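You operate a simulated robot arm through the tools that you are given. There is no shell and no other tool.

You are at the controls of a simulated robot arm. One attempt, no reset.

TASK
Swap the teal suitcase's brown wheel for the black wheel.
Fine: blue thumb screw loosened first, run down again last; the brown wheel ends on the rack's free end.
Where things are to end (x, y in the base frame): brown wheel within 60 mm of [720, -640].

Only the result counts: the job must be done as asked and must still hold three seconds after the hand-in. Knocking over, shifting, dropping, spilling or breaking anything else fails it.

THE ROBOT
A 6-joint arm with a two-finger gripper, fixed in place. Base frame: the origin is on the floor under the middle of its stand, x ahead of it, y to its left, z up. Lengths are in mm, angles in rad, forces in N, time in s.
It reaches about 1298 mm from its shoulder. Its first joint turns from -2.601 to 2.601 rad. Payload 1.57 kg.
Tool frame: the origin (TCP) lies between the finger pads and is the grasp point; the fingertips stand 21 mm ahead of it; z points along the fingers, y is the line along which they close. The gripper opens to 70 mm; its body begins 50 mm behind the TCP.
Orientation is that of the tool frame in the base frame, as a unit quaternion [x, y, z, w]. With the fingers straight down and closing along the base's y, the tool's x points along the base's -x, its y along +y and its z along -z.

THE INTERFACE
- The arm moves only by the tool apply_moves. Its arguments are lists of equal length, an entry for each row: "delta_rot": the turn, a rotation vector about the tool's x, y, z in rad, a list of three; "dp": the shift along the tool's x, y, z in mm, a list of three; "gripper": the finger opening in mm, from 0 to 70. In form: {"delta_rot": [[ax, ay, az], ...], "dp": [[tx, ty, tz], ...], "gripper": [gripper, ...]}. A call has 1 to 20 rows; each row shifts and turns the commanded pose from where the row before left it, along the tool's axes as they then stand. A row lasts 0.2 s, in which the tool goes at most 50 mm and 0.15 rad; a call with a longer step from one row to the next is refused whole, and so is a gripper value outside its range. A pose out of reach is approached as far as the arm can. The call stops where the force on the tool passes 40 N (or 10 N more than at its start, if that is more) or the arm is blocked; 0.2 s more then pass. The fingers move at their own pace (about 103.7 mm/s each) and stop on an object; they squeeze with about 30 N. The grip force told is the motor's: it shows also when the fingers shut on nothing. Time passes only in rows, and 0.2 s behind the last, so rows that do not move let the fingers close. It gives the time, the measured TCP pose, the force on the tool (base axes), the opening and the grip force at its end, in the units of the frame above (readings bear some noise), with the torque about the TCP (base axes, N m) and any sound that the robot's microphone picked up.
- Cameras (640 x 400 px; columns grow to the right, rows downward): "scene" is fixed at [399.5, -649, 1282.8]; the picture's right is [0.56, -0.83, 0.00], its down [-0.73, -0.50, -0.46] and it looks along [0.38, 0.26, -0.89] (base axes); focal length 346 px, centre (320, 200). "wrist" rides on the gripper at [79, 4, -81] in the tool frame; the picture's right is [-0.05, 1.00, 0.00], its down [-0.67, -0.04, -0.74] and it looks along [-0.74, -0.04, 0.67] (tool axes); focal length 256 px, centre (320, 200). There is no depth. A picture from a camera that has moved, and an enlarged one, comes with that camera's place and axes in the base frame and with its lens.
- camera(camera): a new picture of that camera. It takes no simulated time.
- slide_trunk(by): slides the trunk up (or, below 0, down) by that many mm; the arm rides with it, the base frame stays. It gives what a move gives, with no picture.
- enlarge(camera, box): a new picture of the part [left, top, right, bottom] of that camera's present view, enlarged. It takes no simulated time.
- job_done(): hands the job in; it is judged then, once.

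Nothing tells you positions but the pictures and the camera data. Unless the task says otherwise, let go and move clear before handing in.

The tools are called after "Emit:" by a JSON object that holds its "name" and its "arguments". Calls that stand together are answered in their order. apply_moves: Moves the arm, as the interface text tells. Its arguments: {"type":"object","properties":{"delta_rot":{"type":"array"},"dp":{"type":"array"},"gripper":{"type":"array"}},"required":["delta_rot","dp","gripper"]} The other tools are called the same way: slide_trunk (by) moves the trunk up or down; camera (camera) takes a picture; enlarge (camera, box) takes an enlarged picture of a part of a camera's view; job_done () hands the job in.

At the start:

```text
time_s: 0.0
ee_pos: [635.0, -349.8, 889.5]
tcp_rot: [-0.001, 1.0, -0.001, 0.0]
ft_force: [0.6, -0.5, 0.0]
wrist_torque: [-0.01, 0.01, 0.03]
grip_width: 70.2
finger_force: 0.0
trunk travel left (down, up): [-571.0, 399.0]
```

scene: 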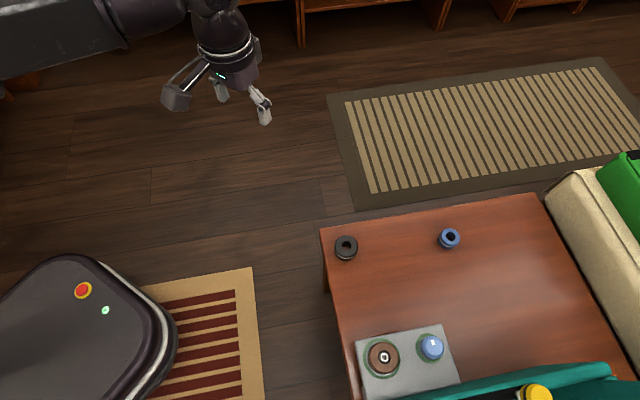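
wrist: 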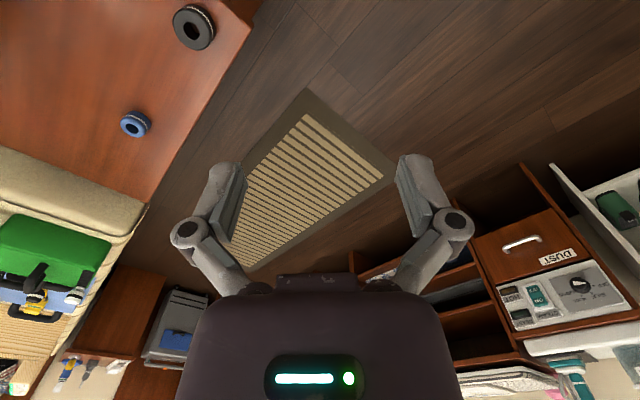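

I see a table with a black wheel, a blue wheel, and a grey plate with a brown wheel and a blue knob, beside a teal suitcase. I'll enlarge the views to understand the layout.

Emit:
{"name": "enlarge", "arguments": {"camera": "scene", "box": [310, 300, 500, 400]}}

Emit:
{"name": "enlarge", "arguments": {"camera": "scene", "box": [310, 190, 640, 400]}}

Emit:
{"name": "camera", "arguments": {"camera": "wrist"}}

```text
3.37 times, centred on (405, 350) of scene
camera zoom: at [399.5, -649.0, 1282.8], right [0.56, -0.83, 0.0], down [-0.73, -0.5, -0.46], along [0.38, 0.26, -0.89], focal length 1166 px, centre (34, -305)
```

zoom: 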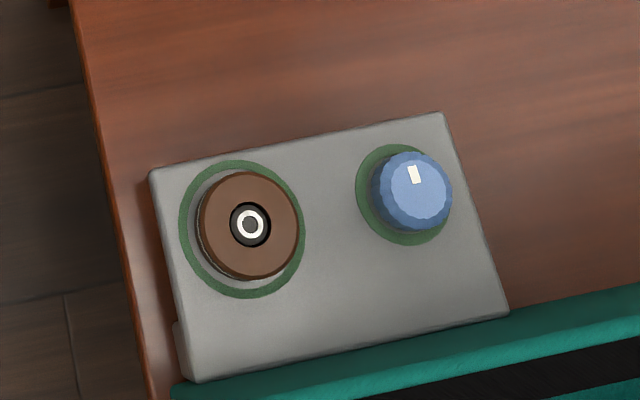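

```text
1.90 times, centred on (475, 295) of scene
camera zoom: at [399.5, -649.0, 1282.8], right [0.56, -0.83, 0.0], down [-0.73, -0.5, -0.46], along [0.38, 0.26, -0.89], focal length 659 px, centre (25, 19)
```

zoom: 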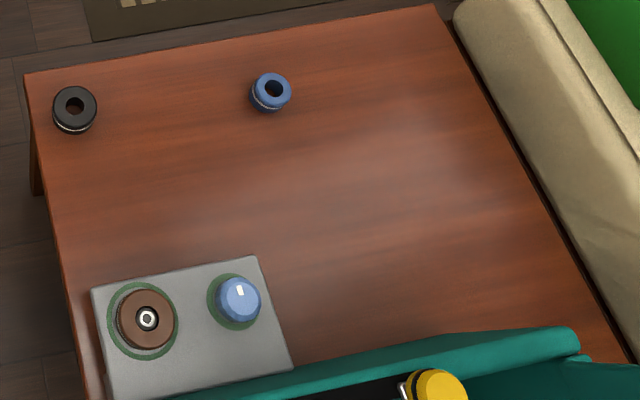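

```text
taken
camera wrist: at [557.8, -346.3, 971.5], right [0.05, 1.0, 0.0], down [0.67, -0.03, 0.74], along [0.74, -0.04, -0.67], focal length 256 px, centre (320, 200)
```

wrist: 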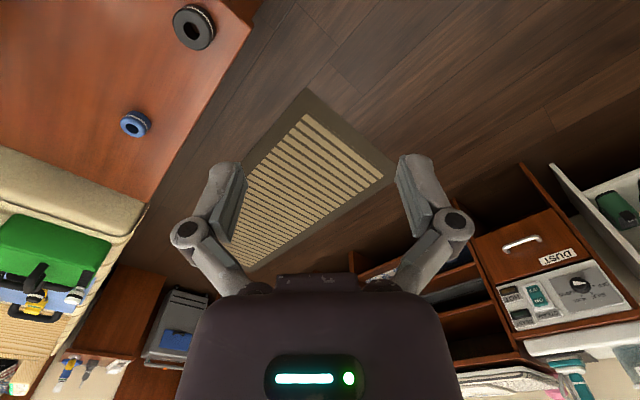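

The table top seems to be at z≈480, with the black wheel near (665,-548), the blue one near (825,-736), the brown wheel near (504,-731) and the thumb screw near (570,-798). I'll turn the wrist by 45° and move over to look closely at the suitcase plate.

Emit:
{"name": "apply_moves", "arguments": {"delta_rot": [[0, 0, 0.131], [0, 0, 0.131], [0, 0, 0.131], [0, 0, 0.131], [0, 0, 0.131], [0, 0, 0.131]], "dp": [[0, 0, 0], [0, 0, 0], [0, 0, 0], [0, 0, 0], [0, 0, 0], [0, 0, 0]], "gripper": [70, 70, 70, 70, 70, 70]}}

```text
time_s: 1.4
ee_pos: [636.4, -351.3, 890.6]
tcp_rot: [0.385, 0.923, -0.001, 0.001]
ft_force: [0.7, -0.6, -0.4]
wrist_torque: [0.0, 0.01, 0.0]
grip_width: 70.1
finger_force: 0.1
trunk travel left (down, up): [-571.0, 399.0]
```

The wrist has turned as intended. Next I move above and in front of the plate to view it.

Emit:
{"name": "apply_moves", "arguments": {"delta_rot": [[0, 0, 0], [0, 0, 0], [0, 0, 0], [0, 0, 0], [0, 0, 0], [0, 0, 0], [0, 0, 0], [0, 0, 0], [0, 0, 0], [0, 0, 0], [0, 0, 0], [0, 0, 0]], "dp": [[-4.9, -30.7, 19], [-4.9, -30.7, 19], [-4.9, -30.7, 19], [-4.9, -30.7, 19], [-4.9, -30.7, 19], [-4.9, -30.7, 19], [-4.9, -30.7, 19], [-4.9, -30.7, 19], [-4.9, -30.7, 19], [-4.9, -30.7, 19], [-4.9, -30.7, 19], [-4.9, -30.7, 19]], "gripper": [70, 70, 70, 70, 70, 70, 70, 70, 70, 70, 70, 70]}}

Emit:
{"name": "camera", "arguments": {"camera": "wrist"}}

Emit:
{"name": "camera", "arguments": {"camera": "scene"}}

```text
time_s: 4.0
ee_pos: [414.5, -652.4, 890.9]
tcp_rot: [0.384, 0.923, 0.0, 0.0]
ft_force: [0.4, 0.5, 0.1]
wrist_torque: [-0.03, 0.0, 0.02]
grip_width: 69.9
finger_force: 0.2
out of reach, approached as far as the arm can: row 1, 2, 3, 4, 5, 6, 7, 8, 9, 10, 11, 12
trunk travel left (down, up): [-571.0, 399.0]
```

```text
taken
camera wrist: at [364.1, -594.0, 971.3], right [0.74, 0.67, 0.0], down [0.45, -0.5, 0.75], along [0.5, -0.56, -0.67], focal length 256 px, centre (320, 200)
```

wrist: 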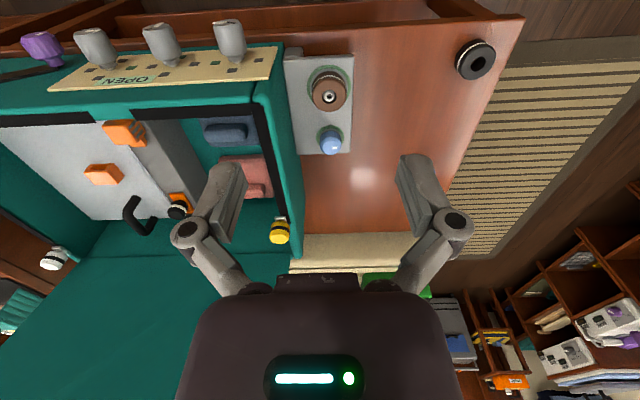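

```text
taken
```

scene: 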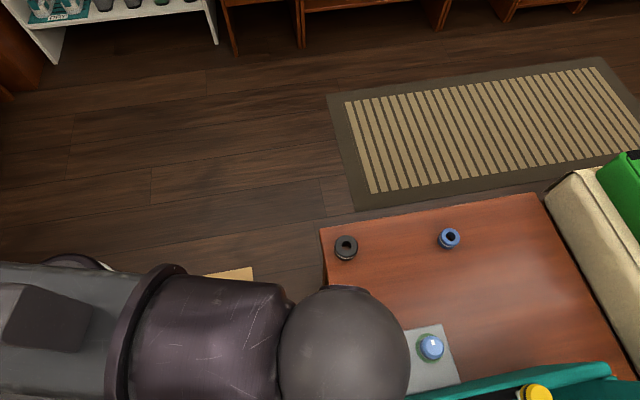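

The arm could not get lower from the present trunk height, so the trunk must come down. Let me look closely at the plate first.

Emit:
{"name": "enlarge", "arguments": {"camera": "wrist", "box": [240, 30, 400, 190]}}

Emit:
{"name": "enlarge", "arguments": {"camera": "wrist", "box": [0, 0, 320, 200]}}

Emit:
{"name": "enlarge", "arguments": {"camera": "wrist", "box": [400, 20, 560, 120]}}

```text
2.50 times, centred on (320, 110) of wrist
camera zoom: at [364.1, -594.0, 971.3], right [0.74, 0.67, 0.0], down [0.45, -0.5, 0.75], along [0.5, -0.56, -0.67], focal length 640 px, centre (320, 425)
```

zoom: 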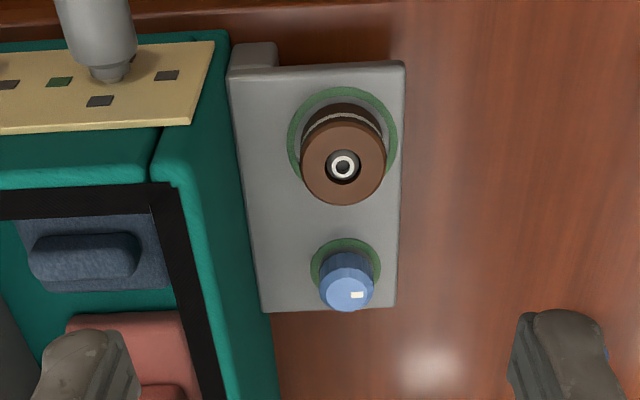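

```text
2.00 times, centred on (160, 100) of wrist
camera zoom: at [364.1, -594.0, 971.3], right [0.74, 0.67, 0.0], down [0.45, -0.5, 0.75], along [0.5, -0.56, -0.67], focal length 512 px, centre (640, 400)
```

zoom: 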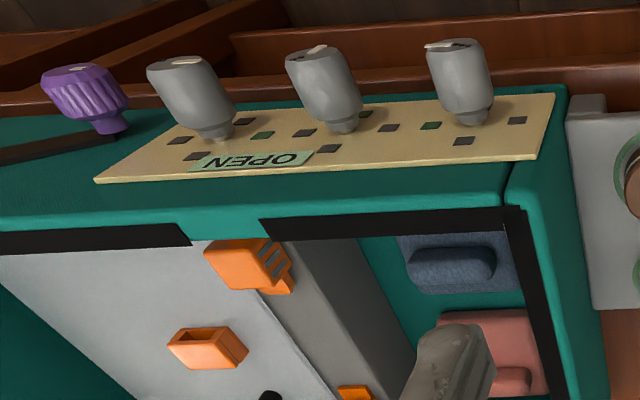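

```text
4.00 times, centred on (480, 70) of wrist
camera zoom: at [364.1, -594.0, 971.3], right [0.74, 0.67, 0.0], down [0.45, -0.5, 0.75], along [0.5, -0.56, -0.67], focal length 1024 px, centre (-320, 720)
```

zoom: 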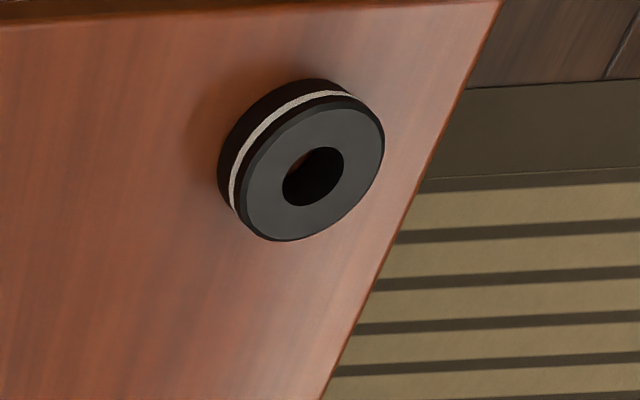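

The brown wheel sits on a vertical axle on the plate, its top at perhaps z≈600, with the thumb screw next to it and the suitcase body at its −x side. I'll lower the trunk a bit and see how the pose follows.

Emit:
{"name": "slide_trunk", "arguments": {"by": -50}}

```text
time_s: 4.9
ee_pos: [416.0, -652.6, 841.0]
tcp_rot: [0.383, 0.924, 0.0, 0.001]
ft_force: [0.3, 1.0, 0.8]
wrist_torque: [0.0, 0.0, -0.01]
grip_width: 70.0
finger_force: 0.0
trunk travel left (down, up): [-521.0, 449.0]
```

Emit:
{"name": "slide_trunk", "arguments": {"by": -70}}

Emit:
{"name": "camera", "arguments": {"camera": "wrist"}}

```text
time_s: 6.0
ee_pos: [416.0, -652.3, 770.4]
tcp_rot: [0.384, 0.923, -0.001, 0.001]
ft_force: [1.1, 0.3, 0.3]
wrist_torque: [0.01, -0.01, 0.0]
grip_width: 70.0
finger_force: 0.0
trunk travel left (down, up): [-451.0, 519.0]
```

```text
taken
camera wrist: at [364.2, -593.6, 851.4], right [0.74, 0.67, 0.0], down [0.45, -0.5, 0.75], along [0.5, -0.56, -0.67], focal length 256 px, centre (320, 200)
```

wrist: 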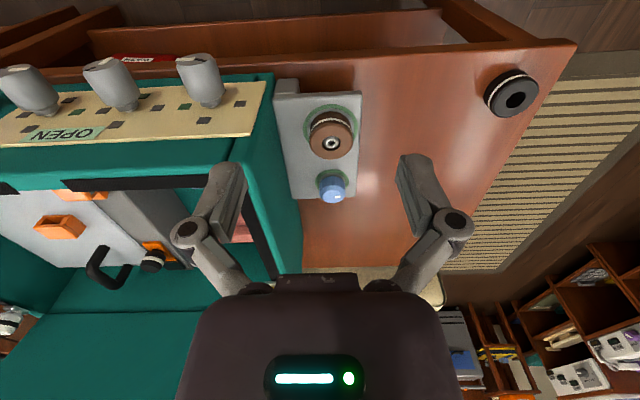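

Emit:
{"name": "enlarge", "arguments": {"camera": "wrist", "box": [240, 70, 400, 230]}}

Emit:
{"name": "enlarge", "arguments": {"camera": "wrist", "box": [440, 40, 600, 140]}}

```text
2.50 times, centred on (320, 150) of wrist
camera zoom: at [364.2, -593.6, 851.4], right [0.74, 0.67, 0.0], down [0.45, -0.5, 0.75], along [0.5, -0.56, -0.67], focal length 640 px, centre (320, 325)
```

zoom: 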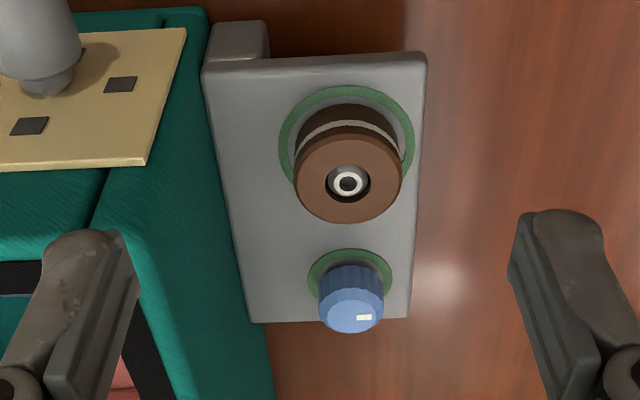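

```text
4.00 times, centred on (520, 90) of wrist
camera zoom: at [364.2, -593.6, 851.4], right [0.74, 0.67, 0.0], down [0.45, -0.5, 0.75], along [0.5, -0.56, -0.67], focal length 1024 px, centre (-480, 640)
```

zoom: 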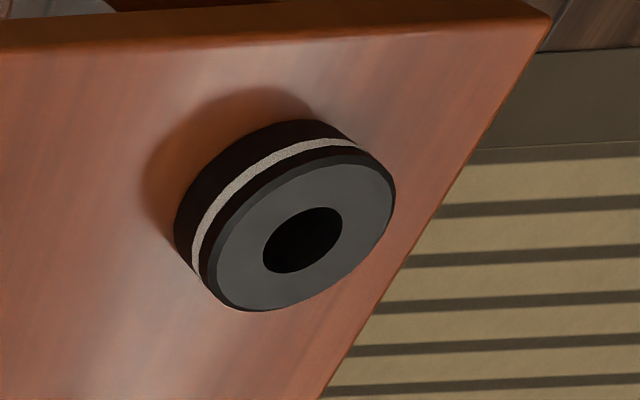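

The plate's top is at about z≈556, the brown wheel's top centre near (499,-726,587), the screw near (567,-791,587), the black wheel's top near (658,-545,532), and the suitcase side rises to about z≈690 some 64 mm from the wheel's axis. I'll test moving the arm up so that the trunk can come down and give the arm vertical room.

Emit:
{"name": "apply_moves", "arguments": {"delta_rot": [[0, 0, 0], [0, 0, 0]], "dp": [[0, 0, -30], [0, 0, -30]], "gripper": [70, 70]}}

```text
time_s: 6.6
ee_pos: [416.2, -652.3, 768.7]
tcp_rot: [0.383, 0.924, -0.001, 0.0]
ft_force: [0.2, 0.4, 0.1]
wrist_torque: [-0.02, 0.02, 0.01]
grip_width: 70.2
finger_force: 0.0
out of reach, approached as far as the arm can: row 1, 2
trunk travel left (down, up): [-451.0, 519.0]
```

Emit:
{"name": "apply_moves", "arguments": {"delta_rot": [[0, 0, 0], [0, 0, 0], [0, 0, 0]], "dp": [[0, 0, -20], [0, 0, -20], [0, 0, -20]], "gripper": [70, 70, 70]}}

```text
time_s: 7.4
ee_pos: [415.7, -653.4, 770.5]
tcp_rot: [0.383, 0.924, -0.001, 0.0]
ft_force: [-0.3, -0.5, 0.4]
wrist_torque: [-0.01, -0.03, 0.02]
grip_width: 70.0
finger_force: 0.0
out of reach, approached as far as the arm can: row 1, 2, 3
trunk travel left (down, up): [-451.0, 519.0]
```

Emit:
{"name": "apply_moves", "arguments": {"delta_rot": [[0, 0, 0], [0, 0, 0], [0, 0, 0], [0, 0, 0], [0, 0, 0], [0, 0, 0], [0, 0, 0], [0, 0, 0], [0, 0, 0], [0, 0, 0]], "dp": [[0, 0, -20], [0, 0, -20], [0, 0, -20], [0, 0, -20], [0, 0, -20], [0, 0, -20], [0, 0, -20], [0, 0, -20], [0, 0, -20], [0, 0, -20]], "gripper": [70, 70, 70, 70, 70, 70, 70, 70, 70, 70]}}

```text
time_s: 9.6
ee_pos: [415.0, -653.5, 770.8]
tcp_rot: [0.383, 0.924, -0.001, 0.0]
ft_force: [-0.5, 0.5, -0.3]
wrist_torque: [0.01, 0.01, 0.0]
grip_width: 70.0
finger_force: 0.0
out of reach, approached as far as the arm can: row 1, 2, 3, 4, 5, 6, 7, 8, 9, 10
trunk travel left (down, up): [-451.0, 519.0]
```

Vertical moves seem to come only from the trunk (the arm looks like a horizontal-plane design). I'll check with a null row whether the command restarts from the measured pose.

Emit:
{"name": "apply_moves", "arguments": {"delta_rot": [[0, 0, 0]], "dp": [[0, 0, 0]], "gripper": [70]}}

Emit:
{"name": "camera", "arguments": {"camera": "scene"}}

```text
time_s: 10.0
ee_pos: [414.9, -652.2, 769.9]
tcp_rot: [0.384, 0.923, -0.002, 0.0]
ft_force: [-0.4, 0.2, 0.6]
wrist_torque: [-0.01, -0.02, 0.0]
grip_width: 70.0
finger_force: 0.0
trunk travel left (down, up): [-451.0, 519.0]
```

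```text
taken
```

scene: 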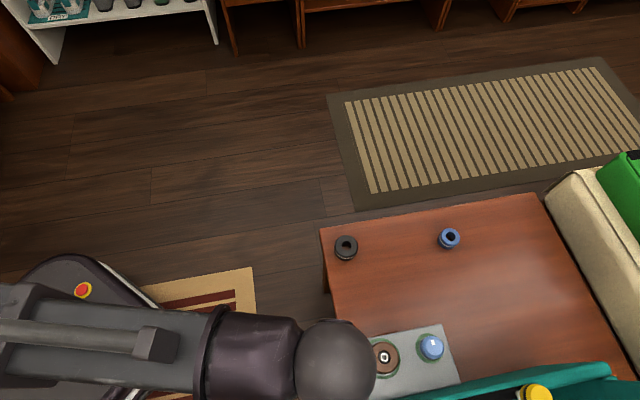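

Commands restart from the measured pose, and height comes from the trunk alone. I'll now turn the wrist a further 90° so that the camera side faces away from the suitcase.

Emit:
{"name": "apply_moves", "arguments": {"delta_rot": [[0, 0, 0.131], [0, 0, 0.131], [0, 0, 0.131], [0, 0, 0.131], [0, 0, 0.131], [0, 0, 0.131], [0, 0, 0.131], [0, 0, 0.131], [0, 0, 0.131], [0, 0, 0.131], [0, 0, 0.131], [0, 0, 0.131]], "dp": [[0, 0, 0], [0, 0, 0], [0, 0, 0], [0, 0, 0], [0, 0, 0], [0, 0, 0], [0, 0, 0], [0, 0, 0], [0, 0, 0], [0, 0, 0], [0, 0, 0], [0, 0, 0]], "gripper": [70, 70, 70, 70, 70, 70, 70, 70, 70, 70, 70, 70]}}

Emit:
{"name": "camera", "arguments": {"camera": "wrist"}}

```text
time_s: 12.6
ee_pos: [416.6, -653.4, 770.9]
tcp_rot: [0.925, 0.38, 0.001, 0.001]
ft_force: [-0.4, 0.7, -0.2]
wrist_torque: [-0.02, 0.01, -0.03]
grip_width: 70.0
finger_force: 0.1
trunk travel left (down, up): [-451.0, 519.0]
```

```text
taken
camera wrist: at [476.8, -600.0, 851.3], right [0.66, -0.75, 0.0], down [-0.5, -0.44, 0.75], along [-0.56, -0.5, -0.67], focal length 256 px, centre (320, 200)
```

wrist: 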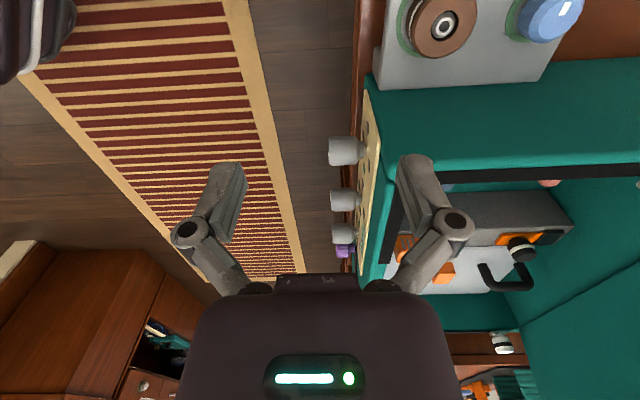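

Emit:
{"name": "apply_moves", "arguments": {"delta_rot": [[0, 0, 0], [0, 0, 0], [0, 0, 0], [0, 0, 0], [0, 0, 0], [0, 0, 0]], "dp": [[1.7, 34, 0], [1.7, 34, 0], [1.7, 34, 0], [1.7, 34, 0], [1.7, 34, 0], [1.7, 33.6, 0]], "gripper": [70, 70, 70, 70, 70, 70]}}

Emit:
{"name": "camera", "arguments": {"camera": "wrist"}}

Emit:
{"name": "camera", "arguments": {"camera": "scene"}}

```text
time_s: 14.0
ee_pos: [566.6, -791.0, 769.9]
tcp_rot: [0.925, 0.381, 0.0, 0.0]
ft_force: [1.0, -0.5, 0.2]
wrist_torque: [0.01, -0.03, 0.0]
grip_width: 70.0
finger_force: 0.0
trunk travel left (down, up): [-451.0, 519.0]
```

```text
taken
camera wrist: at [627.5, -738.0, 851.2], right [0.67, -0.75, 0.0], down [-0.5, -0.44, 0.75], along [-0.56, -0.5, -0.67], focal length 256 px, centre (320, 200)
```

wrist: 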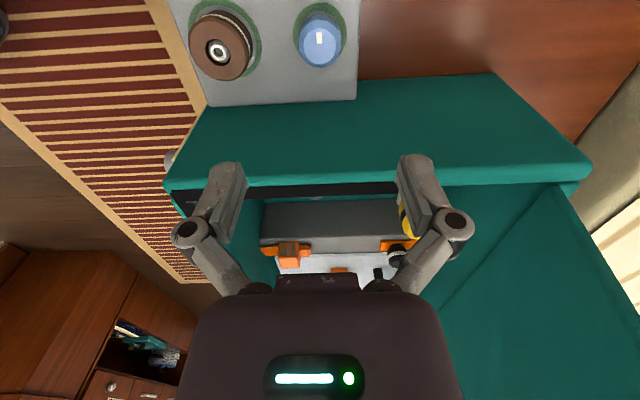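

```text
taken
```

scene: 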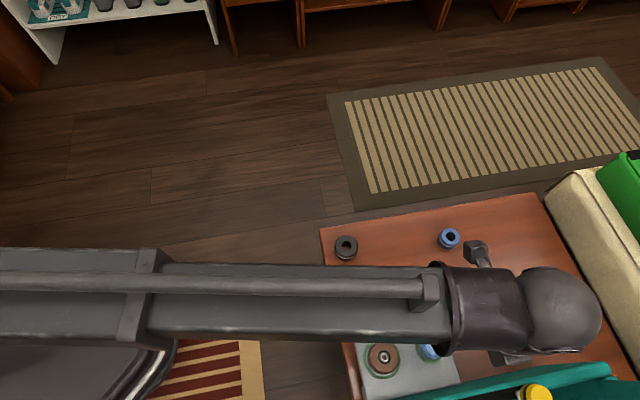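

Emit:
{"name": "enlarge", "arguments": {"camera": "wrist", "box": [160, 0, 400, 150]}}

Emit:
{"name": "enlarge", "arguments": {"camera": "wrist", "box": [280, 0, 360, 80]}}

```text
2.67 times, centred on (280, 75) of wrist
camera zoom: at [627.5, -738.0, 851.2], right [0.67, -0.75, 0.0], down [-0.5, -0.44, 0.75], along [-0.56, -0.5, -0.67], focal length 683 px, centre (427, 533)
```

zoom: 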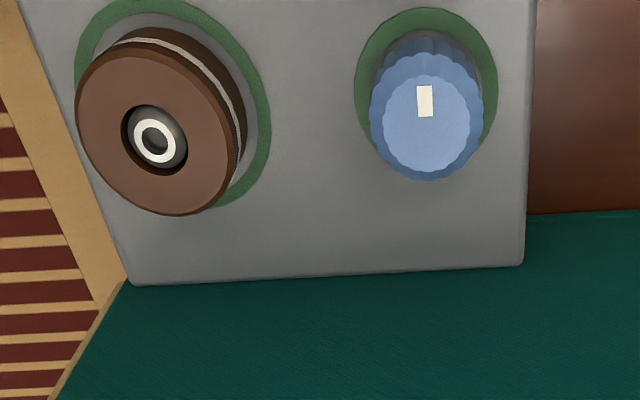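

```text
5.00 times, centred on (320, 40) of wrist
camera zoom: at [627.5, -738.0, 851.2], right [0.67, -0.75, 0.0], down [-0.5, -0.44, 0.75], along [-0.56, -0.5, -0.67], focal length 1280 px, centre (320, 1000)
```

zoom: 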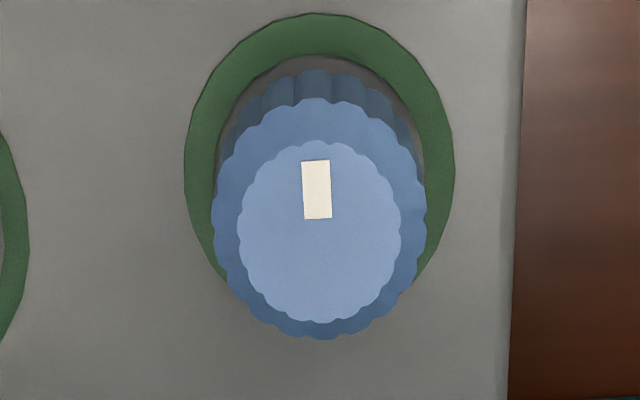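

The screw is centred under the gripper, top at about z≈587 and 40 mm wide. I'll lower the trunk in steps to take it between the fingers.

Emit:
{"name": "slide_trunk", "arguments": {"by": -130}}

Emit:
{"name": "camera", "arguments": {"camera": "wrist"}}

Emit:
{"name": "camera", "arguments": {"camera": "scene"}}

```text
time_s: 15.6
ee_pos: [566.0, -791.2, 639.7]
tcp_rot: [0.924, 0.382, -0.001, 0.001]
ft_force: [0.0, -0.4, -0.1]
wrist_torque: [-0.02, 0.03, 0.0]
grip_width: 69.9
finger_force: 0.0
trunk travel left (down, up): [-321.0, 649.0]
```

```text
taken
camera wrist: at [627.0, -737.5, 721.4], right [0.67, -0.75, 0.0], down [-0.5, -0.44, 0.75], along [-0.56, -0.5, -0.67], focal length 256 px, centre (320, 200)
```

wrist: 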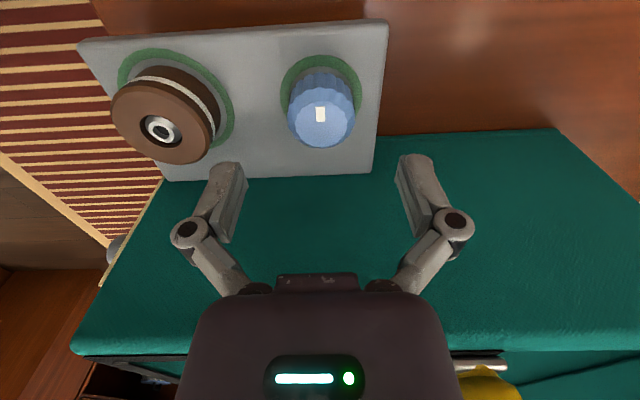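

```text
taken
```

scene: 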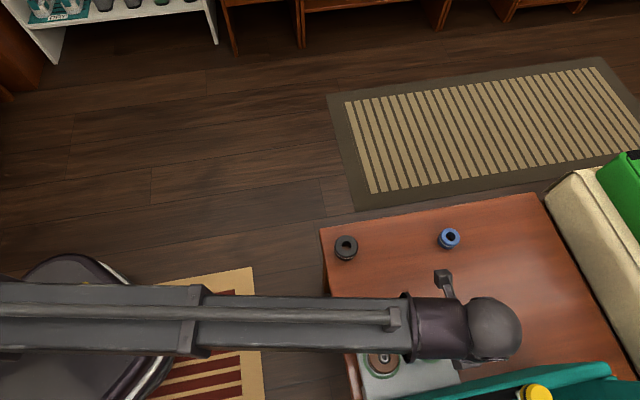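

Emit:
{"name": "enlarge", "arguments": {"camera": "wrist", "box": [260, 30, 400, 170]}}

Emit:
{"name": "enlarge", "arguments": {"camera": "wrist", "box": [80, 30, 260, 190]}}

```text
2.86 times, centred on (330, 100) of wrist
camera zoom: at [627.0, -737.5, 721.4], right [0.67, -0.75, 0.0], down [-0.5, -0.44, 0.75], along [-0.56, -0.5, -0.67], focal length 731 px, centre (291, 486)
```

zoom: 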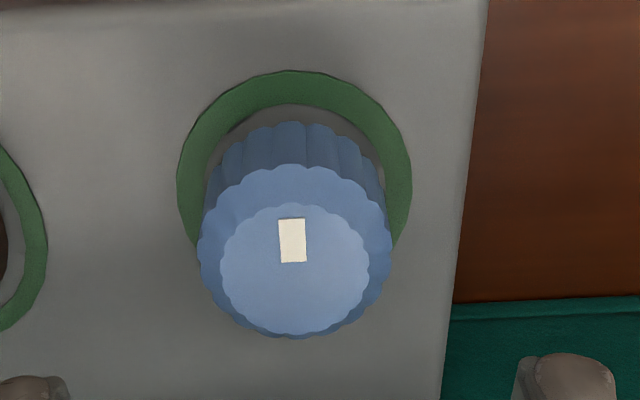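

```text
2.50 times, centred on (170, 110) of wrist
camera zoom: at [627.0, -737.5, 721.4], right [0.67, -0.75, 0.0], down [-0.5, -0.44, 0.75], along [-0.56, -0.5, -0.67], focal length 640 px, centre (695, 425)
```

zoom: 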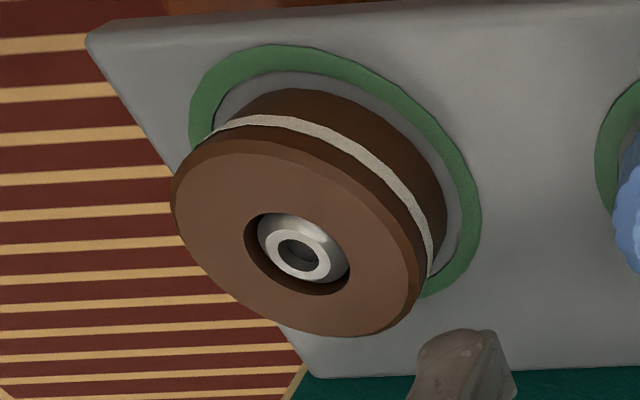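

The suitcase top is at z≈690, and the screw's top is at about z≈592. I'll pre-turn the wrist clockwise (seen from above) so there's room for a long counter-clockwise stroke.

Emit:
{"name": "apply_moves", "arguments": {"delta_rot": [[0, 0, 0], [0, 0, 0.13], [0, 0, 0.13], [0, 0, 0.13], [0, 0, 0.13], [0, 0, 0.13], [0, 0, 0.13], [0, 0, 0.13], [0, 0, 0.13], [0, 0, 0.13]], "dp": [[0, 0, 0], [0, 0, 0], [0, 0, 0], [0, 0, 0], [0, 0, 0], [0, 0, 0], [0, 0, 0], [0, 0, 0], [0, 0, 0], [0, 0, 0]], "gripper": [54, 54, 54, 54, 54, 54, 54, 54, 54, 54]}}

Emit:
{"name": "camera", "arguments": {"camera": "wrist"}}

```text
time_s: 17.8
ee_pos: [566.8, -790.3, 639.8]
tcp_rot: [0.981, -0.194, 0.0, 0.001]
ft_force: [-0.1, -0.2, -0.3]
wrist_torque: [0.01, 0.0, -0.05]
grip_width: 54.1
finger_force: 0.0
trunk travel left (down, up): [-321.0, 649.0]
```

```text
taken
camera wrist: at [639.4, -824.4, 721.4], right [-0.43, -0.9, 0.0], down [-0.6, 0.29, 0.74], along [-0.67, 0.32, -0.67], focal length 256 px, centre (320, 200)
```

wrist: 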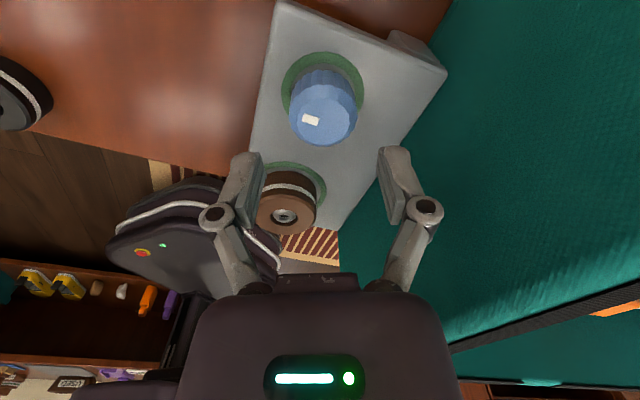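

Emit:
{"name": "enlarge", "arguments": {"camera": "wrist", "box": [260, 40, 400, 180]}}

```text
2.86 times, centred on (330, 110) of wrist
camera zoom: at [639.4, -824.4, 721.4], right [-0.43, -0.9, 0.0], down [-0.6, 0.29, 0.74], along [-0.67, 0.32, -0.67], focal length 731 px, centre (291, 457)
```

zoom: 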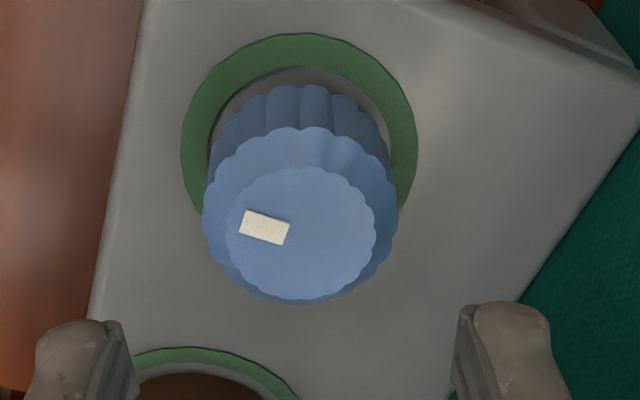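

Emit:
{"name": "apply_moves", "arguments": {"delta_rot": [[0, 0, 0]], "dp": [[0.8, 1.1, 0]], "gripper": [54]}}

Emit:
{"name": "slide_trunk", "arguments": {"by": -30}}

Emit:
{"name": "camera", "arguments": {"camera": "wrist"}}

```text
time_s: 18.2
ee_pos: [566.0, -792.8, 639.4]
tcp_rot: [0.981, -0.193, 0.0, 0.001]
ft_force: [-0.4, 0.8, 0.0]
wrist_torque: [0.0, 0.01, 0.0]
grip_width: 54.1
finger_force: 0.1
trunk travel left (down, up): [-321.0, 649.0]
```

```text
time_s: 18.9
ee_pos: [566.7, -791.4, 610.0]
tcp_rot: [0.981, -0.193, 0.0, 0.001]
ft_force: [-0.5, -0.1, 0.2]
wrist_torque: [0.03, 0.01, 0.02]
grip_width: 53.9
finger_force: 0.1
trunk travel left (down, up): [-291.0, 679.0]
```

```text
taken
camera wrist: at [639.8, -825.6, 691.4], right [-0.43, -0.9, 0.0], down [-0.6, 0.29, 0.74], along [-0.67, 0.32, -0.67], focal length 256 px, centre (320, 200)
```

wrist: 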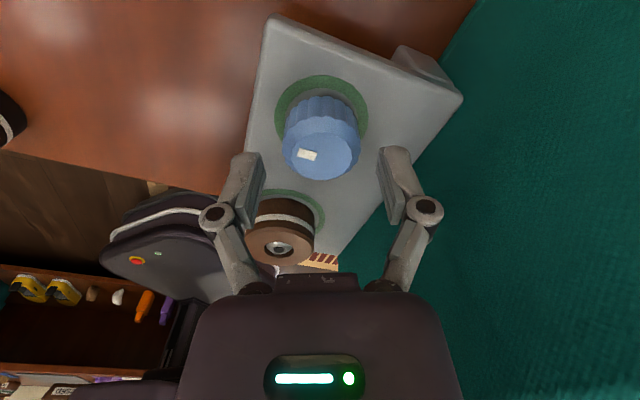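

Emit:
{"name": "slide_trunk", "arguments": {"by": -22}}

Emit:
{"name": "camera", "arguments": {"camera": "wrist"}}

```text
time_s: 19.6
ee_pos: [566.4, -791.5, 587.5]
tcp_rot: [0.981, -0.193, 0.0, 0.001]
ft_force: [-0.5, 1.0, 0.0]
wrist_torque: [-0.02, -0.01, 0.02]
grip_width: 53.9
finger_force: 0.0
trunk travel left (down, up): [-269.0, 701.0]
```

```text
taken
camera wrist: at [639.8, -825.6, 669.4], right [-0.43, -0.9, 0.0], down [-0.6, 0.29, 0.74], along [-0.67, 0.32, -0.67], focal length 256 px, centre (320, 200)
```

wrist: 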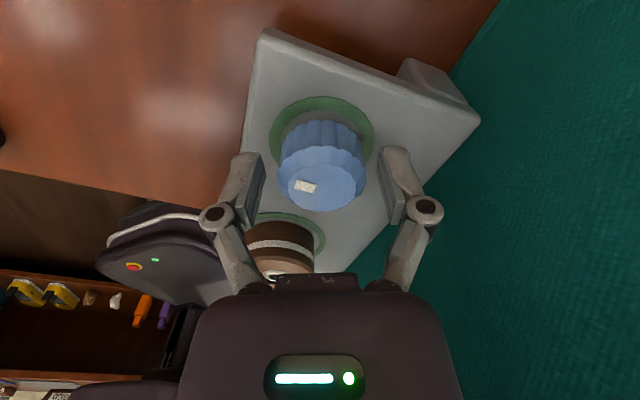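

The screw stands between the fingers; I close on it.

Emit:
{"name": "apply_moves", "arguments": {"delta_rot": [[0, 0, 0], [0, 0, 0], [0, 0, 0]], "dp": [[0, 0, 0], [0, 0, 0], [0, 0, 0]], "gripper": [20, 20, 20]}}

```text
time_s: 20.4
ee_pos: [566.8, -792.6, 587.8]
tcp_rot: [0.981, -0.192, -0.001, 0.002]
ft_force: [0.5, -8.0, 6.7]
wrist_torque: [-0.18, 0.07, -0.2]
grip_width: 38.9
finger_force: 32.3
trunk travel left (down, up): [-269.0, 701.0]
```

Gripped at 39 mm. Now a first small counter-clockwise turn (negative about the tool's z) to feel the screw.

Emit:
{"name": "apply_moves", "arguments": {"delta_rot": [[0, 0, -0.1], [0, 0, -0.1], [0, 0, -0.1]], "dp": [[0, 0, 0], [0, 0, 0], [0, 0, 0]], "gripper": [20, 20, 20]}}

Emit:
{"name": "camera", "arguments": {"camera": "wrist"}}

```text
time_s: 21.2
ee_pos: [566.5, -791.1, 588.5]
tcp_rot: [0.999, -0.045, 0.0, 0.001]
ft_force: [1.6, -11.6, 9.4]
wrist_torque: [-0.26, -0.16, 0.01]
grip_width: 39.1
finger_force: 32.4
trunk travel left (down, up): [-269.0, 701.0]
```

```text
taken
camera wrist: at [646.4, -803.1, 670.0], right [-0.14, -0.99, 0.0], down [-0.66, 0.1, 0.74], along [-0.74, 0.1, -0.67], focal length 256 px, centre (320, 200)
```

wrist: 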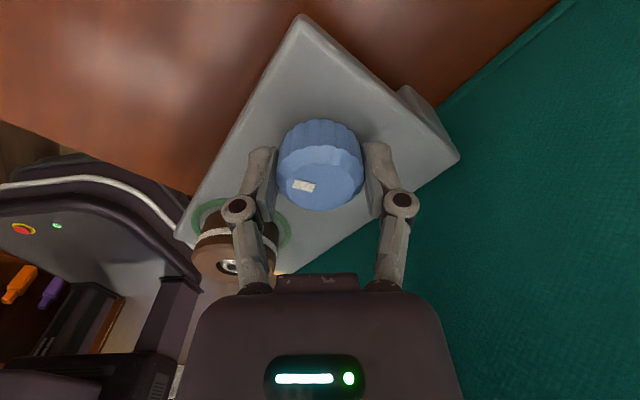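

The mark keeps its place in the gripper's view, so the screw turns with it. I continue, easing the small sideways load.

Emit:
{"name": "apply_moves", "arguments": {"delta_rot": [[0, 0, 0], [0, 0, -0.12], [0, 0, -0.12], [0, 0, -0.12], [0, 0, -0.12]], "dp": [[0, 1.2, 0], [0, 0, 0], [0, 0, 0], [0, 0, 0], [0, 0, 0]], "gripper": [20, 20, 20, 20, 20]}}

```text
time_s: 22.4
ee_pos: [565.6, -792.4, 589.3]
tcp_rot: [0.981, 0.195, 0.001, 0.002]
ft_force: [1.2, 5.7, 10.1]
wrist_torque: [0.21, -0.07, -0.04]
grip_width: 39.0
finger_force: 32.2
trunk travel left (down, up): [-269.0, 701.0]
```

Emit:
{"name": "apply_moves", "arguments": {"delta_rot": [[0, 0, -0.12], [0, 0, -0.12], [0, 0, -0.12], [0, 0, -0.12], [0, 0, -0.12]], "dp": [[0, 0, 0], [0, 0, 0], [0, 0, 0], [0, 0, 0], [0, 0, 0]], "gripper": [20, 20, 20, 20, 20]}}

Emit:
{"name": "camera", "arguments": {"camera": "wrist"}}

```text
time_s: 23.6
ee_pos: [565.5, -792.5, 590.0]
tcp_rot: [0.879, 0.477, -0.001, 0.001]
ft_force: [-2.3, 17.5, 9.2]
wrist_torque: [0.35, -0.05, -0.01]
grip_width: 38.9
finger_force: 31.7
trunk travel left (down, up): [-269.0, 701.0]
```

```text
taken
camera wrist: at [614.2, -727.2, 670.8], right [0.81, -0.59, 0.0], down [-0.39, -0.54, 0.75], along [-0.44, -0.6, -0.67], focal length 256 px, centre (320, 200)
```

wrist: 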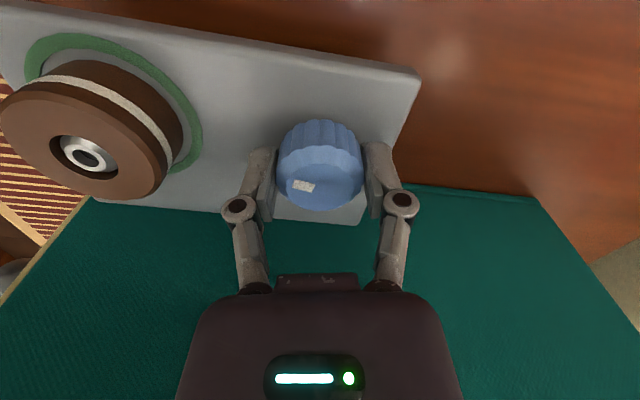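

Emit:
{"name": "apply_moves", "arguments": {"delta_rot": [[0, 0, 0], [0, 0, -0.12], [0, 0, -0.12], [0, 0, -0.12], [0, 0, -0.12], [0, 0, -0.12]], "dp": [[1, -0.7, 0], [0, 0, 0], [0, 0, 0], [0, 0, 0], [0, 0, 0], [0, 0, 0]], "gripper": [20, 20, 20, 20, 20, 20]}}

```text
time_s: 25.0
ee_pos: [566.2, -791.3, 591.1]
tcp_rot: [0.699, 0.715, -0.001, 0.001]
ft_force: [-6.5, 6.3, 14.6]
wrist_torque: [0.18, 0.08, -0.02]
grip_width: 38.9
finger_force: 31.8
trunk travel left (down, up): [-269.0, 701.0]
```

Emit:
{"name": "slide_trunk", "arguments": {"by": 1.5}}

Emit:
{"name": "enlarge", "arguments": {"camera": "wrist", "box": [220, 80, 420, 240]}}

```text
time_s: 25.5
ee_pos: [565.2, -790.8, 591.0]
tcp_rot: [0.699, 0.715, -0.002, 0.0]
ft_force: [-10.2, 6.5, 3.2]
wrist_torque: [-0.43, 0.22, 0.0]
grip_width: 39.0
finger_force: 32.1
trunk travel left (down, up): [-271.0, 699.0]
```

```text
2.50 times, centred on (320, 160) of wrist
camera zoom: at [569.5, -711.9, 671.3], right [1.0, -0.03, 0.0], down [-0.02, -0.66, 0.75], along [-0.02, -0.75, -0.67], focal length 640 px, centre (320, 300)
```

zoom: 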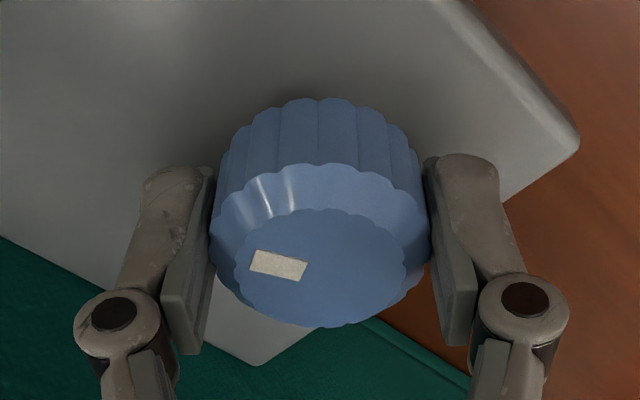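

The screw has turned about 113° and is rising a little. I keep turning.

Emit:
{"name": "apply_moves", "arguments": {"delta_rot": [[0, 0, -0.12], [0, 0, -0.12], [0, 0, -0.12], [0, 0, -0.12]], "dp": [[0, 0, 0], [0, 0, 0], [0, 0, 0], [0, 0, 0]], "gripper": [20, 20, 20, 20]}}

```text
time_s: 26.5
ee_pos: [565.6, -791.7, 589.8]
tcp_rot: [0.508, 0.861, -0.001, 0.001]
ft_force: [-15.2, 3.9, 5.6]
wrist_torque: [0.06, 0.23, -0.01]
grip_width: 38.8
finger_force: 31.8
trunk travel left (down, up): [-271.0, 699.0]
```

Emit:
{"name": "apply_moves", "arguments": {"delta_rot": [[0, 0, 0], [0, 0, -0.12], [0, 0, -0.12], [0, 0, -0.12], [0, 0, -0.12], [0, 0, -0.12]], "dp": [[0.5, -0.9, 0], [0, 0, 0], [0, 0, 0], [0, 0, 0], [0, 0, 0], [0, 0, 0]], "gripper": [20, 20, 20, 20, 20, 20]}}

Emit:
{"name": "camera", "arguments": {"camera": "wrist"}}

Emit:
{"name": "camera", "arguments": {"camera": "scene"}}

```text
time_s: 27.9
ee_pos: [564.8, -791.5, 591.1]
tcp_rot: [0.231, 0.973, -0.001, 0.001]
ft_force: [-5.6, -1.3, 12.1]
wrist_torque: [-0.03, -0.11, 0.0]
grip_width: 38.6
finger_force: 32.4
trunk travel left (down, up): [-271.0, 699.0]
```

```text
taken
camera wrist: at [497.4, -752.1, 672.0], right [0.5, 0.87, 0.0], down [0.58, -0.33, 0.75], along [0.65, -0.37, -0.67], focal length 256 px, centre (320, 200)
```

wrist: 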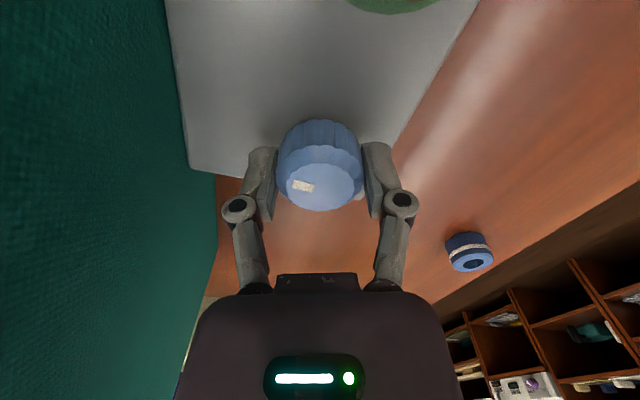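

```text
taken
```

scene: 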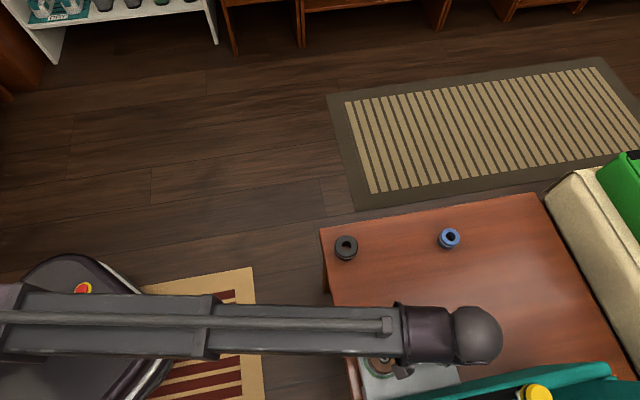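

The screw has turned about 175°. I open, and look at how it stands before winding the wrist back for another stroke.

Emit:
{"name": "apply_moves", "arguments": {"delta_rot": [[0, 0, 0], [0, 0, 0]], "dp": [[0, 0, 0], [0, 0, 0]], "gripper": [54, 54]}}

Emit:
{"name": "enlarge", "arguments": {"camera": "wrist", "box": [220, 80, 420, 240]}}

```text
time_s: 28.5
ee_pos: [564.4, -792.2, 589.7]
tcp_rot: [0.231, 0.973, -0.001, -0.001]
ft_force: [0.3, -0.4, -0.3]
wrist_torque: [0.01, 0.06, -0.03]
grip_width: 53.8
finger_force: 0.1
trunk travel left (down, up): [-271.0, 699.0]
```

```text
2.50 times, centred on (320, 160) of wrist
camera zoom: at [498.1, -752.1, 670.8], right [0.5, 0.87, 0.0], down [0.58, -0.33, 0.75], along [0.65, -0.37, -0.67], focal length 640 px, centre (320, 300)
```

zoom: 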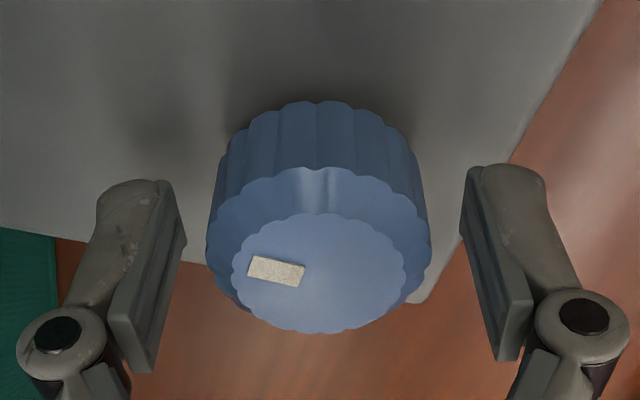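

The screw turned with the gripper and its height is about unchanged. I'll wind the open gripper back around it for a second stroke.

Emit:
{"name": "apply_moves", "arguments": {"delta_rot": [[0, 0, 0], [0, 0, 0.15], [0, 0, 0.15], [0, 0, 0.15], [0, 0, 0.15], [0, 0, 0.15], [0, 0, 0.15], [0, 0, 0.15], [0, 0, 0.15], [0, 0, 0.15], [0, 0, 0.15]], "dp": [[-1.3, 0.7, 0], [0, 0, 0], [0, 0, 0], [0, 0, 0], [0, 0, 0], [0, 0, 0], [0, 0, 0], [0, 0, 0], [0, 0, 0], [0, 0, 0], [0, 0, 0]], "gripper": [54, 54, 54, 54, 54, 54, 54, 54, 54, 54, 54]}}

Emit:
{"name": "apply_moves", "arguments": {"delta_rot": [[0, 0, 0.15], [0, 0, 0.15], [0, 0, 0.15], [0, 0, 0.15], [0, 0, 0.15], [0, 0, 0.15], [0, 0, 0.15], [0, 0, 0.15], [0, 0, 0.15], [0, 0, 0.15], [0, 0, 0.15]], "dp": [[0, 0, 0], [0, 0, 0], [0, 0, 0], [0, 0, 0], [0, 0, 0], [0, 0, 0], [0, 0, 0], [0, 0, 0], [0, 0, 0], [0, 0, 0], [0, 0, 0]], "gripper": [54, 54, 54, 54, 54, 54, 54, 54, 54, 54, 54]}}

Emit:
{"name": "enlarge", "arguments": {"camera": "wrist", "box": [220, 80, 420, 240]}}

```text
time_s: 30.9
ee_pos: [568.0, -791.2, 590.4]
tcp_rot: [0.833, 0.553, -0.001, 0.001]
ft_force: [0.1, -1.0, 0.3]
wrist_torque: [0.01, -0.02, -0.01]
grip_width: 54.2
finger_force: 0.2
trunk travel left (down, up): [-271.0, 699.0]
```

```text
time_s: 33.3
ee_pos: [567.1, -791.8, 590.8]
tcp_rot: [0.972, -0.237, 0.0, 0.001]
ft_force: [-0.6, 0.6, -0.8]
wrist_torque: [0.02, -0.02, 0.0]
grip_width: 54.0
finger_force: 0.1
trunk travel left (down, up): [-271.0, 699.0]
```

```text
2.50 times, centred on (320, 160) of wrist
camera zoom: at [636.8, -831.7, 670.9], right [-0.51, -0.86, 0.0], down [-0.57, 0.34, 0.74], along [-0.64, 0.38, -0.67], focal length 640 px, centre (320, 300)
```

zoom: 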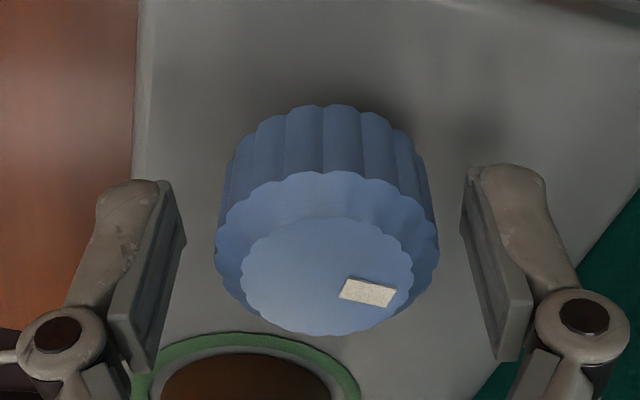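

Emit:
{"name": "apply_moves", "arguments": {"delta_rot": [[0, 0, 0], [0, 0, 0], [0, 0, 0], [0, 0, 0]], "dp": [[0, 0.8, 0], [0, 0, 0], [0, 0, 0], [0, 0, 0]], "gripper": [54, 20, 20, 20]}}

Emit:
{"name": "apply_moves", "arguments": {"delta_rot": [[0, 0, -0.14], [0, 0, -0.14], [0, 0, -0.14], [0, 0, -0.14], [0, 0, -0.14], [0, 0, -0.14], [0, 0, -0.14]], "dp": [[0, 0, 0], [0, 0, 0], [0, 0, 0], [0, 0, 0], [0, 0, 0], [0, 0, 0], [0, 0, 0]], "gripper": [20, 20, 20, 20, 20, 20, 20]}}

Emit:
{"name": "enlarge", "arguments": {"camera": "wrist", "box": [220, 80, 420, 240]}}

```text
time_s: 34.3
ee_pos: [565.9, -791.7, 589.9]
tcp_rot: [0.972, -0.235, 0.0, 0.0]
ft_force: [1.4, -1.1, 4.5]
wrist_torque: [-0.01, 0.06, -0.01]
grip_width: 38.7
finger_force: 31.8
trunk travel left (down, up): [-271.0, 699.0]
```

```text
time_s: 35.9
ee_pos: [567.5, -790.3, 590.3]
tcp_rot: [0.968, 0.25, -0.001, 0.001]
ft_force: [1.4, 5.7, 9.0]
wrist_torque: [0.17, -0.27, -0.03]
grip_width: 38.9
finger_force: 32.2
trunk travel left (down, up): [-271.0, 699.0]
```

```text
2.50 times, centred on (320, 160) of wrist
camera zoom: at [639.3, -756.7, 671.9], right [0.44, -0.9, 0.0], down [-0.6, -0.29, 0.75], along [-0.67, -0.33, -0.67], focal length 640 px, centre (320, 300)
```

zoom: 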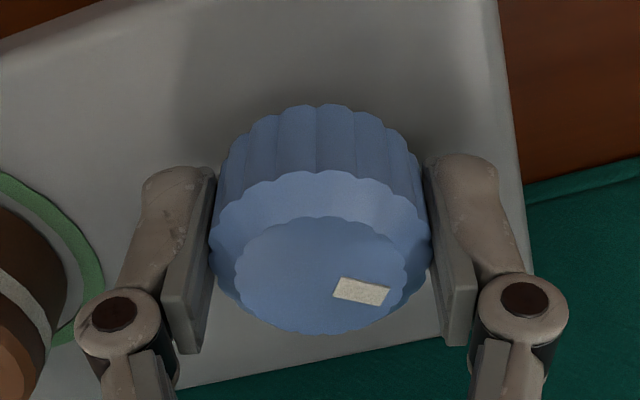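

Emit:
{"name": "apply_moves", "arguments": {"delta_rot": [[0, 0, -0.14], [0, 0, -0.14], [0, 0, -0.14], [0, 0, -0.14], [0, 0, -0.14], [0, 0, -0.14], [0, 0, -0.14]], "dp": [[0, 0, 0], [0, 0, 0], [0, 0, 0], [0, 0, 0], [0, 0, 0], [0, 0, 0], [0, 0, 0]], "gripper": [20, 20, 20, 20, 20, 20, 20]}}

Emit:
{"name": "apply_moves", "arguments": {"delta_rot": [[0, 0, -0.14], [0, 0, -0.14], [0, 0, -0.14], [0, 0, -0.14], [0, 0, -0.14], [0, 0, -0.14], [0, 0, -0.14]], "dp": [[0, 0, 0], [0, 0, 0], [0, 0, 0], [0, 0, 0], [0, 0, 0], [0, 0, 0], [0, 0, 0]], "gripper": [20, 20, 20, 20, 20, 20, 20]}}

Emit:
{"name": "enlarge", "arguments": {"camera": "wrist", "box": [220, 80, 420, 240]}}

```text
time_s: 37.5
ee_pos: [565.8, -791.3, 592.0]
tcp_rot: [0.736, 0.677, -0.002, 0.001]
ft_force: [-5.9, 15.5, 13.2]
wrist_torque: [0.06, 0.4, -0.05]
grip_width: 38.9
finger_force: 32.0
trunk travel left (down, up): [-271.0, 699.0]
```

```text
time_s: 39.1
ee_pos: [566.2, -793.2, 590.6]
tcp_rot: [0.332, 0.943, -0.002, 0.0]
ft_force: [-5.5, -2.1, 5.2]
wrist_torque: [-0.07, 0.09, -0.71]
grip_width: 39.1
finger_force: 31.9
trunk travel left (down, up): [-271.0, 699.0]
```

```text
2.50 times, centred on (320, 160) of wrist
camera zoom: at [508.7, -739.8, 671.1], right [0.67, 0.75, 0.0], down [0.5, -0.44, 0.75], along [0.56, -0.5, -0.67], focal length 640 px, centre (320, 300)
```

zoom: 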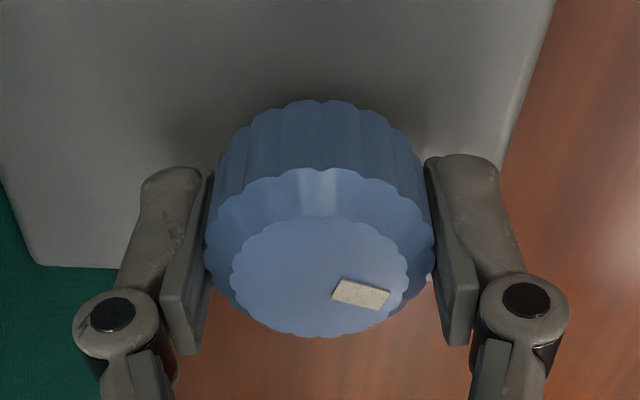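

The torque about z now shows −0.71 N·m, so the screw may be near its outer stop after about 344°. I'll turn a little more to check.

Emit:
{"name": "apply_moves", "arguments": {"delta_rot": [[0, 0, -0.06], [0, 0, -0.06]], "dp": [[0, 0, 0], [0, 0, 0]], "gripper": [20, 20]}}

Emit:
{"name": "enlarge", "arguments": {"camera": "wrist", "box": [220, 80, 420, 240]}}

```text
time_s: 39.7
ee_pos: [566.5, -793.2, 591.0]
tcp_rot: [0.274, 0.962, -0.001, 0.0]
ft_force: [-3.7, -3.0, 3.0]
wrist_torque: [-0.04, 0.05, -0.56]
grip_width: 39.7
finger_force: 32.2
trunk travel left (down, up): [-271.0, 699.0]
```

```text
2.50 times, centred on (320, 160) of wrist
camera zoom: at [502.9, -747.1, 671.0], right [0.57, 0.82, 0.0], down [0.55, -0.38, 0.75], along [0.61, -0.43, -0.67], focal length 640 px, centre (320, 300)
```

zoom: 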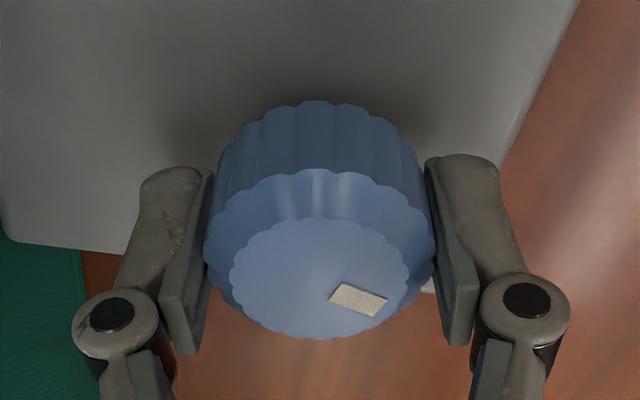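

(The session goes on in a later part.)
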